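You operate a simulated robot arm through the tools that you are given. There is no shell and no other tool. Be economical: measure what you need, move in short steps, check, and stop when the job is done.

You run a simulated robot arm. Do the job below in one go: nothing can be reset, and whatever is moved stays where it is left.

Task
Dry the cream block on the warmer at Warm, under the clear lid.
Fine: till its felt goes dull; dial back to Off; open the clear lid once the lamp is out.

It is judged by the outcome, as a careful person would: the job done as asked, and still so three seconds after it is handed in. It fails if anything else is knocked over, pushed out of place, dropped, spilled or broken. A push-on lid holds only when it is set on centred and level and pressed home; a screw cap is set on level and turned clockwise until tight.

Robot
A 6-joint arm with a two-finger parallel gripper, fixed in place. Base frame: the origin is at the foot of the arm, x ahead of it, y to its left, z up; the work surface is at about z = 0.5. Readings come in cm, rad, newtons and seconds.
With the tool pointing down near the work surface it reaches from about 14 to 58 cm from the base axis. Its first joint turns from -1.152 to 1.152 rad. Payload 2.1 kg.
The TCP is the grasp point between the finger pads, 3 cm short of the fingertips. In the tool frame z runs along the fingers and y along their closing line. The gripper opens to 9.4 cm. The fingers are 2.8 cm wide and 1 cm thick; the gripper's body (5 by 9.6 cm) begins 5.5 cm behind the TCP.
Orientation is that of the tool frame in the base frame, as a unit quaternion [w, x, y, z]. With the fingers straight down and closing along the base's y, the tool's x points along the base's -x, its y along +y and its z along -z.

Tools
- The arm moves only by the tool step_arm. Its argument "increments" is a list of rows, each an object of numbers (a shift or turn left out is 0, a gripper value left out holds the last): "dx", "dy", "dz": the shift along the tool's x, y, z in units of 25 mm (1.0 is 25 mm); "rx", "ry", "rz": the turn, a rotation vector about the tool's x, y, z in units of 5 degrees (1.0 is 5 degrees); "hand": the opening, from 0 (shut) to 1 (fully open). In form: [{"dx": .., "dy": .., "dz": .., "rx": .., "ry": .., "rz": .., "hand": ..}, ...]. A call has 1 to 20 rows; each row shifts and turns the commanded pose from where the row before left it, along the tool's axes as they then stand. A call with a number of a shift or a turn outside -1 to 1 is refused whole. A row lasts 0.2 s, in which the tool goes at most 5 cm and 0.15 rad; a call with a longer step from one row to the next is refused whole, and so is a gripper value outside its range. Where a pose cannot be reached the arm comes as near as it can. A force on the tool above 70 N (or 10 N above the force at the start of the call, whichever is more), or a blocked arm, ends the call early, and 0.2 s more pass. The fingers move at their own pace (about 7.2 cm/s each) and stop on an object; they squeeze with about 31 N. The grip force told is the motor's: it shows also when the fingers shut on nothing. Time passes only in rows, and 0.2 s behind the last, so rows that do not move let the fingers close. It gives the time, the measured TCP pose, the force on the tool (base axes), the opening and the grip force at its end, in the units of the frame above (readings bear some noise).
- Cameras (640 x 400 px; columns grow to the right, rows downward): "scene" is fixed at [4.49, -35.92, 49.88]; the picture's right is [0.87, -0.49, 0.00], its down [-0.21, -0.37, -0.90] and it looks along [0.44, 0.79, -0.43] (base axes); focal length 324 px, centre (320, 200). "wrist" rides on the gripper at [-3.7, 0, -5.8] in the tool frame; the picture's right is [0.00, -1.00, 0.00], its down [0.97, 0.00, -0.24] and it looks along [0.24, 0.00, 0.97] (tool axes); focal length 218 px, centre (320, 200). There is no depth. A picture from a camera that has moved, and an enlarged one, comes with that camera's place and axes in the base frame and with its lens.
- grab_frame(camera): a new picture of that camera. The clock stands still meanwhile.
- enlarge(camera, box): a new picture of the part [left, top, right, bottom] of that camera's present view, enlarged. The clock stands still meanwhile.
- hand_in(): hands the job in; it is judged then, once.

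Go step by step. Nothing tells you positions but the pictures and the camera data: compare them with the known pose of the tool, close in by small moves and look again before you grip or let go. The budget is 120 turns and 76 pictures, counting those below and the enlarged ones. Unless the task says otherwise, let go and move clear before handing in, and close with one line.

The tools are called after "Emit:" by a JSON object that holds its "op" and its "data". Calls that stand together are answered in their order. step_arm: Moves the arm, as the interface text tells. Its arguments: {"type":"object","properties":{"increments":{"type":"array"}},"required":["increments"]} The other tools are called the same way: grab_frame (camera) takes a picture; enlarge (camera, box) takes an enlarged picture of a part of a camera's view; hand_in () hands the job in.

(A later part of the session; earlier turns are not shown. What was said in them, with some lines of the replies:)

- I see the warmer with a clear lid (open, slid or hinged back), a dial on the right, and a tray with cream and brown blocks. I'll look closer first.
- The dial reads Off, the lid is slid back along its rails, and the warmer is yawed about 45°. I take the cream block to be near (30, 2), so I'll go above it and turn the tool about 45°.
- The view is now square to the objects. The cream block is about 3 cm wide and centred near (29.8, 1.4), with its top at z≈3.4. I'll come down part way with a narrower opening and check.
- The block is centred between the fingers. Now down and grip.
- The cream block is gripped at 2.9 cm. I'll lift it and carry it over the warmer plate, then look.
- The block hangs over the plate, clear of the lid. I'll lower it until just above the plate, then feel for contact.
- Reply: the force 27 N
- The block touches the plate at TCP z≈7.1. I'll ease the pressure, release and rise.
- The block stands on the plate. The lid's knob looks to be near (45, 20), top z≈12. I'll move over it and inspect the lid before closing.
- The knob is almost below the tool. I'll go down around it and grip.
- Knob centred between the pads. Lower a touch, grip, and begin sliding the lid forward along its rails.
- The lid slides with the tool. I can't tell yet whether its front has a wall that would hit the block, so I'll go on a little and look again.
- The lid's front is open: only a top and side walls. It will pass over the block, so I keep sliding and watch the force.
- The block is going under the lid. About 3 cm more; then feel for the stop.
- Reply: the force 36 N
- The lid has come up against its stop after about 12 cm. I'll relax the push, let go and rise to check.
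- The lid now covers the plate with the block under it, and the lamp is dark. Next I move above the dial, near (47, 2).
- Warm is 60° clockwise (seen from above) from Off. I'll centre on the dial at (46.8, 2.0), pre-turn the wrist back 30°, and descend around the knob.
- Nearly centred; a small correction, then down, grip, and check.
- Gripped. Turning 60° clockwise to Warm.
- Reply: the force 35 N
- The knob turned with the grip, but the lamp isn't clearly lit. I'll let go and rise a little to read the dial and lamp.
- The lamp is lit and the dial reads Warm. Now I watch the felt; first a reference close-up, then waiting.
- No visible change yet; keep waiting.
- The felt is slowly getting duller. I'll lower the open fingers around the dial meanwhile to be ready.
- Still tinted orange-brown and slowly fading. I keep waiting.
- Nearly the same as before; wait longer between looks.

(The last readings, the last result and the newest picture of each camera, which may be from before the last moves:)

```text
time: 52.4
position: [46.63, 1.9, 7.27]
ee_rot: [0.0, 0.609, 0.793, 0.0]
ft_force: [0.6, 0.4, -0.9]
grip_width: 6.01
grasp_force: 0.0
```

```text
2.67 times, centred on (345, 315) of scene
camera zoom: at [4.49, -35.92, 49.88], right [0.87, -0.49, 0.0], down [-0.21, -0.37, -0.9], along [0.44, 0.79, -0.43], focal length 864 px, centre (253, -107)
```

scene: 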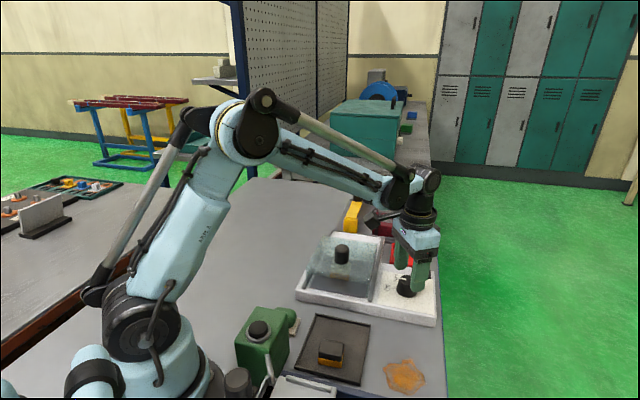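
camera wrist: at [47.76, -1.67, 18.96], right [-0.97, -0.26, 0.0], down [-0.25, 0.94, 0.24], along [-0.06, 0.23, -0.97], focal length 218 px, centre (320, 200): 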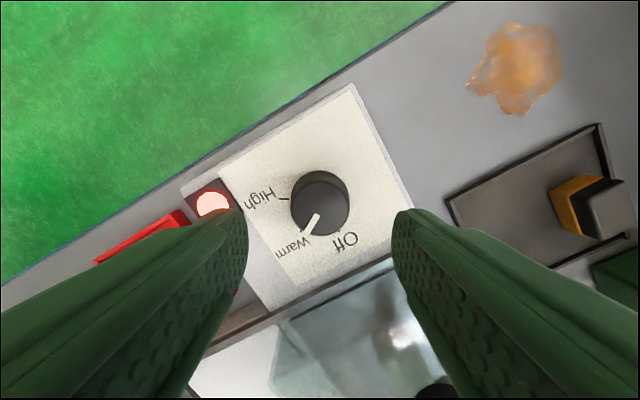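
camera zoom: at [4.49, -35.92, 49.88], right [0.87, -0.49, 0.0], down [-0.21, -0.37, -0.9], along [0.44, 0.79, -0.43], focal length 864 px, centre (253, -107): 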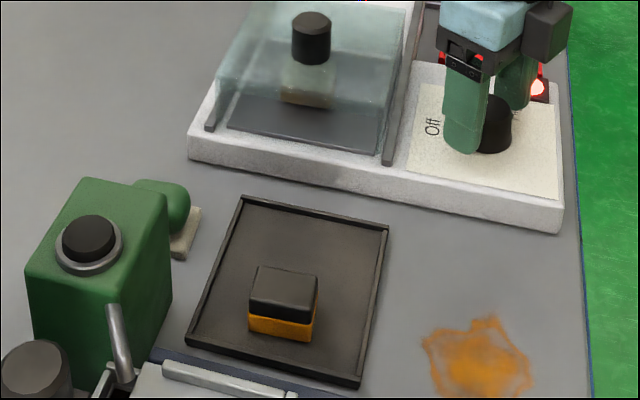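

The felt changed from orange to dull tan around t≈40 and has been steady since, while the other block's felt is still vivid orange. I'll turn the dial back to Off now.

Emit:
{"op": "step_arm", "data": {"increments": [{"hand": 0}, {}, {}, {}, {"rz": -1}, {"rz": -1}, {"rz": -1}, {"rz": -1}, {"rz": -1}, {"rz": -1}, {"rz": -1}, {"rz": -1}, {"rz": -1}, {"rz": -1}, {"rz": -1}, {"rz": -1}, {}]}}

Emit:
{"op": "step_arm", "data": {"increments": [{"hand": 0.64}, {}, {}, {"dz": -0.7}, {"dz": -0.9}, {"dz": -0.8}, {}]}}

Emit:
{"op": "grab_frame", "data": {"camera": "wrist"}}

```text
time: 56.0
position: [46.77, 2.06, 7.0]
ee_rot: [0.001, 0.128, 0.992, 0.002]
ft_force: [-7.4, 22.4, -7.9]
grip_width: 3.94
grasp_force: 45.1
```

```text
time: 57.6
position: [46.8, 2.09, 13.3]
ee_rot: [0.0, 0.13, 0.991, 0.0]
ft_force: [0.1, -0.6, -0.1]
grip_width: 6.01
grasp_force: 0.1
```

```text
27 pictures are left
camera wrist: at [50.56, 1.09, 19.06], right [-0.26, -0.97, 0.0], down [-0.94, 0.25, 0.24], along [-0.23, 0.06, -0.97], focal length 218 px, centre (320, 200)
```

wrist: 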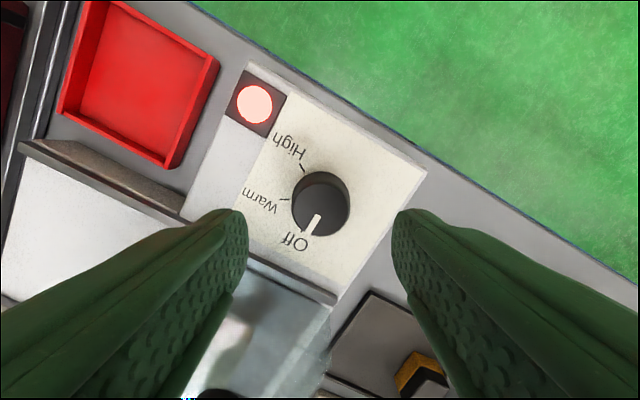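

The dial is at Off and the lamp still glows. I'll move above the lid's knob and wait for the lamp to go out.

Emit:
{"op": "step_arm", "data": {"increments": [{"dz": -0.9}, {"dz": -0.9}, {"dz": -0.8}, {"rz": 1}, {"rz": 1}, {"rz": 1}, {"rz": 1}, {"rz": 1}, {"rz": 1, "hand": 0.5}, {"dx": 0.92}, {"dx": 0.92}, {"dx": 0.92}, {"dx": 0.92}, {"dx": 0.92}, {"dx": 0.9, "dy": -0.18}, {}]}}

Emit:
{"op": "grab_frame", "data": {"camera": "wrist"}}

Emit:
{"op": "enlarge", "data": {"camera": "scene", "box": [300, 220, 440, 320]}}

```text
time: 61.0
position: [36.82, 11.28, 19.6]
ee_rot: [0.0, 0.383, 0.924, 0.0]
ft_force: [-0.3, 0.4, -0.6]
grip_width: 4.7
grasp_force: 0.0
```

```text
26 pictures are left
camera wrist: at [39.49, 8.62, 25.44], right [-0.71, -0.71, 0.0], down [-0.69, 0.69, 0.24], along [-0.17, 0.17, -0.97], focal length 218 px, centre (320, 200)
```

wrist: 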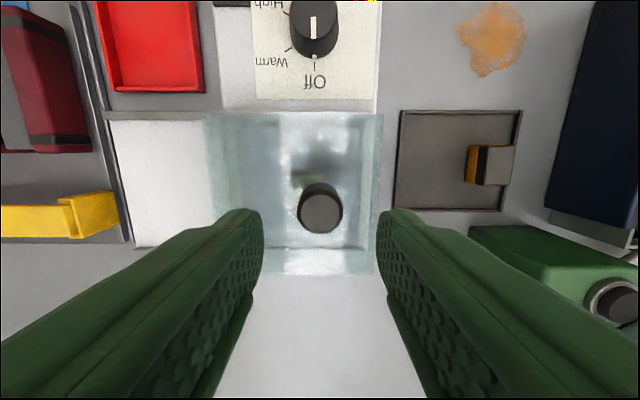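

```text
4.00 times, centred on (370, 270) of scene
camera zoom: at [4.49, -35.92, 49.88], right [0.87, -0.49, 0.0], down [-0.21, -0.37, -0.9], along [0.44, 0.79, -0.43], focal length 1296 px, centre (120, -80)
```

zoom: 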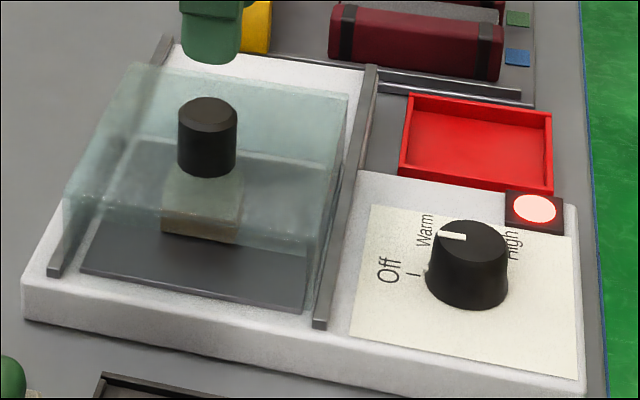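

The felt looks clearly dull, but the lamp is still on. I'll descend around the knob and wait.

Emit:
{"op": "step_arm", "data": {"increments": [{"dz": 0.8}, {"dz": 0.8}, {"dz": 0.8}, {"dz": 0.8}, {}, {}, {}, {}, {}, {}, {}, {}, {}, {}, {}, {}, {}, {}, {}, {}]}}

Emit:
{"op": "enlarge", "data": {"camera": "scene", "box": [300, 220, 440, 320]}}

```text
time: 65.2
position: [36.63, 11.6, 11.56]
ee_rot: [0.0, 0.382, 0.924, 0.001]
ft_force: [-0.7, 0.0, 0.2]
grip_width: 4.7
grasp_force: 0.1
```

```text
4.00 times, centred on (370, 270) of scene
camera zoom: at [4.49, -35.92, 49.88], right [0.87, -0.49, 0.0], down [-0.21, -0.37, -0.9], along [0.44, 0.79, -0.43], focal length 1296 px, centre (120, -80)
```

zoom: 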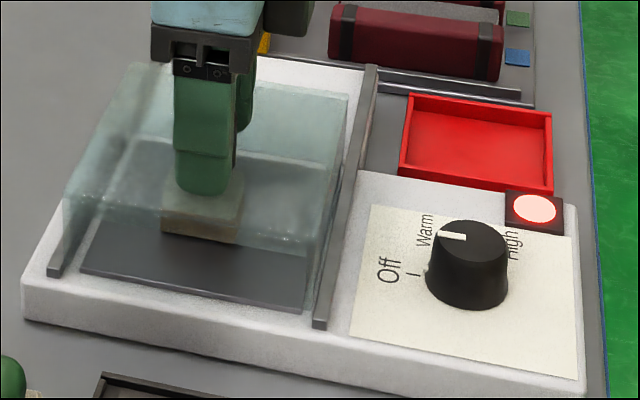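

Lamp still lit; wait on.

Emit:
{"op": "step_arm", "data": {"increments": [{}, {}, {}, {}, {}, {}, {}, {}, {}, {}, {}, {}, {}, {}, {}, {}, {}, {}, {}, {}]}}

Emit:
{"op": "step_arm", "data": {"increments": [{}, {}, {}, {}, {}, {}, {}, {}, {}, {}, {}, {}, {}, {}, {}, {}, {}, {}, {}, {}]}}

Emit:
{"op": "enlarge", "data": {"camera": "scene", "box": [300, 220, 440, 320]}}

```text
time: 69.4
position: [36.67, 11.44, 11.67]
ee_rot: [0.0, 0.383, 0.924, 0.001]
ft_force: [0.1, 0.2, -0.5]
grip_width: 4.69
grasp_force: 0.0
```

```text
time: 73.6
position: [36.71, 11.56, 11.57]
ee_rot: [-0.001, 0.382, 0.924, -0.001]
ft_force: [0.1, -0.4, 0.6]
grip_width: 4.7
grasp_force: 0.1
```

```text
4.00 times, centred on (370, 270) of scene
camera zoom: at [4.49, -35.92, 49.88], right [0.87, -0.49, 0.0], down [-0.21, -0.37, -0.9], along [0.44, 0.79, -0.43], focal length 1296 px, centre (120, -80)
```

zoom: 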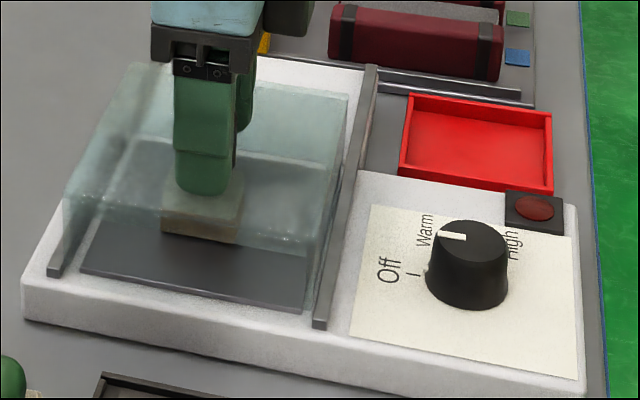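

The lamp is out. I grip the knob and slide the lid back open.

Emit:
{"op": "step_arm", "data": {"increments": [{"hand": 0}, {}, {}, {}, {"dy": 0.3}, {"dy": 0.4}, {"dy": 0.4}, {"dy": 0.4}, {"dy": 0.4}, {"dy": 0.4}, {"dy": 0.4}, {"dy": 0.4}, {}]}}

Emit:
{"op": "enlarge", "data": {"camera": "scene", "box": [280, 180, 440, 310]}}

```text
time: 76.4
position: [42.29, 17.01, 11.62]
ee_rot: [-0.002, 0.381, 0.924, 0.002]
ft_force: [-21.4, 19.1, 11.0]
grip_width: 3.34
grasp_force: 45.3
```

```text
3.08 times, centred on (360, 245) of scene
camera zoom: at [4.49, -35.92, 49.88], right [0.87, -0.49, 0.0], down [-0.21, -0.37, -0.9], along [0.44, 0.79, -0.43], focal length 996 px, centre (197, 62)
```

zoom: 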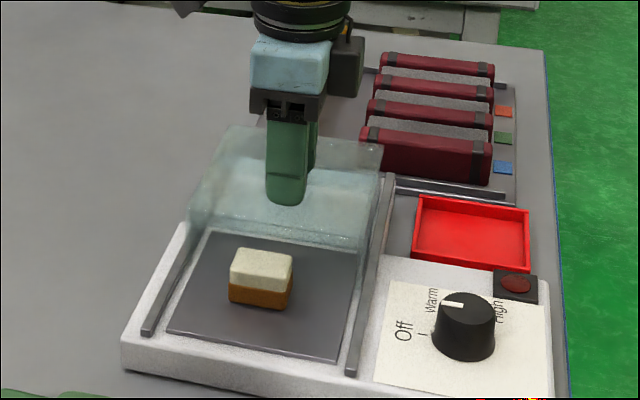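

The lid is mostly open and the felt is visibly duller. I relieve the side load and slide it back to its original place.

Emit:
{"op": "step_arm", "data": {"increments": [{"dx": 0.06}, {"dy": 0.4}, {"dy": 0.4}, {"dy": 0.4}, {"dy": 0.4}, {"dy": 0.15}, {}]}}

Emit:
{"op": "enlarge", "data": {"camera": "scene", "box": [280, 180, 440, 310]}}

Emit:
{"op": "enlarge", "data": {"camera": "scene", "box": [325, 250, 375, 290]}}

```text
time: 78.0
position: [45.23, 20.0, 11.62]
ee_rot: [0.0, 0.383, 0.924, 0.001]
ft_force: [-7.4, 7.1, 2.8]
grip_width: 3.32
grasp_force: 45.2
```

```text
3.08 times, centred on (360, 245) of scene
camera zoom: at [4.49, -35.92, 49.88], right [0.87, -0.49, 0.0], down [-0.21, -0.37, -0.9], along [0.44, 0.79, -0.43], focal length 996 px, centre (197, 62)
```

zoom: 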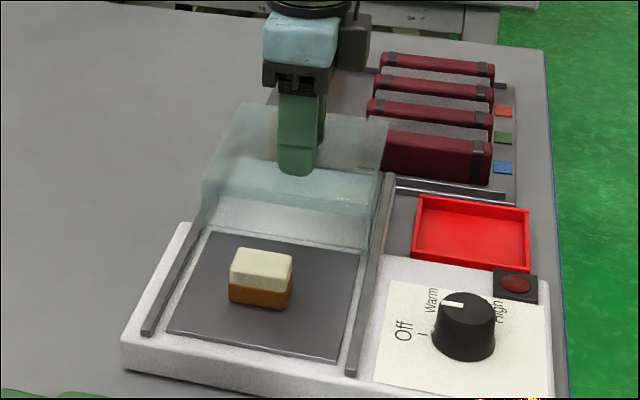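

```text
10.00 times, centred on (350, 270) of scene
camera zoom: at [4.49, -35.92, 49.88], right [0.87, -0.49, 0.0], down [-0.21, -0.37, -0.9], along [0.44, 0.79, -0.43], focal length 3239 px, centre (20, -500)
```

zoom: 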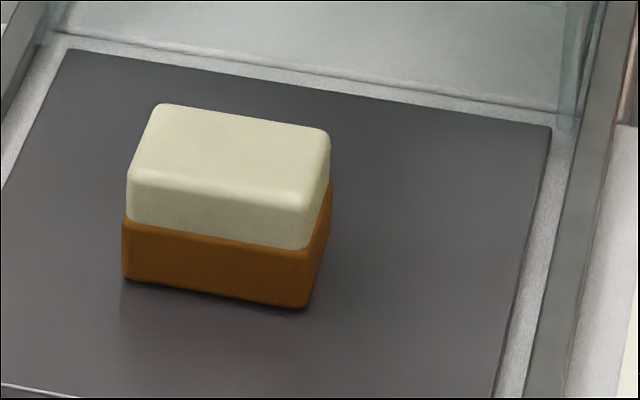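

The felt is a matte dull brown, the lid fully open, dial at Off and the lamp out. I release the knob and move clear.

Emit:
{"op": "step_arm", "data": {"increments": [{"dx": 0.03}, {"hand": 0.55}, {}, {}, {"dz": -0.6}, {"dz": -0.9}, {"dz": -0.9}, {"dz": -0.9}, {"dz": -0.9}, {}]}}

Emit:
{"op": "grab_frame", "data": {"camera": "scene"}}

Emit:
{"op": "grab_frame", "data": {"camera": "wrist"}}

```text
time: 80.2
position: [45.44, 20.07, 22.38]
ee_rot: [0.001, 0.383, 0.924, -0.001]
ft_force: [-0.5, 0.1, 0.1]
grip_width: 5.14
grasp_force: 0.0
```

```text
19 pictures are left
```

scene: 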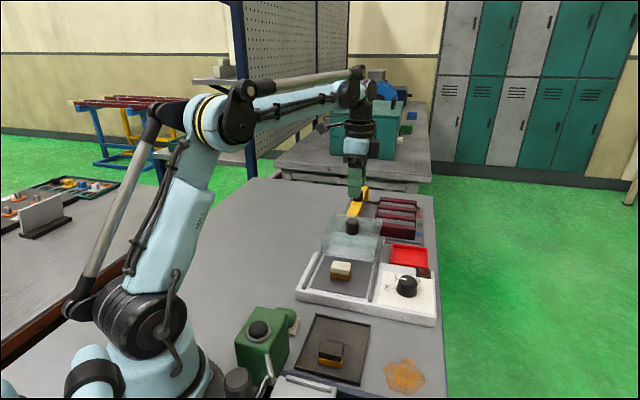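

```text
18 pictures are left
camera wrist: at [48.11, 17.41, 28.06], right [-0.71, -0.71, 0.0], down [-0.69, 0.69, 0.24], along [-0.17, 0.17, -0.97], focal length 218 px, centre (320, 200)
```

wrist: 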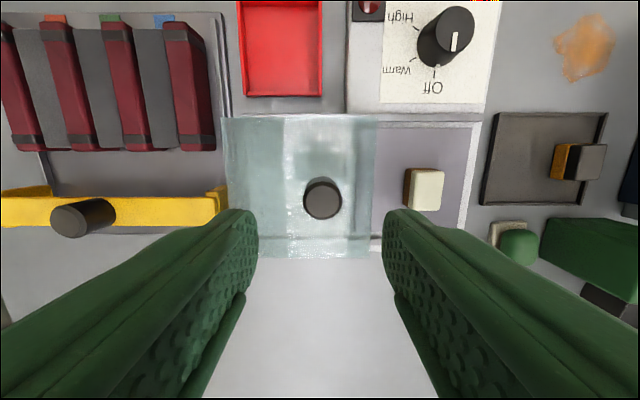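

Everything is in place: block on the plate with dull felt, dial at Off, lamp out, lid open, arm clear.

Emit:
{"op": "hand_in", "data": {}}

```text
The job is handed in.
```

The cream block was dried at Warm under the clear lid until its felt looked dull; the dial is back at Off, and I opened the lid after the lamp went out.
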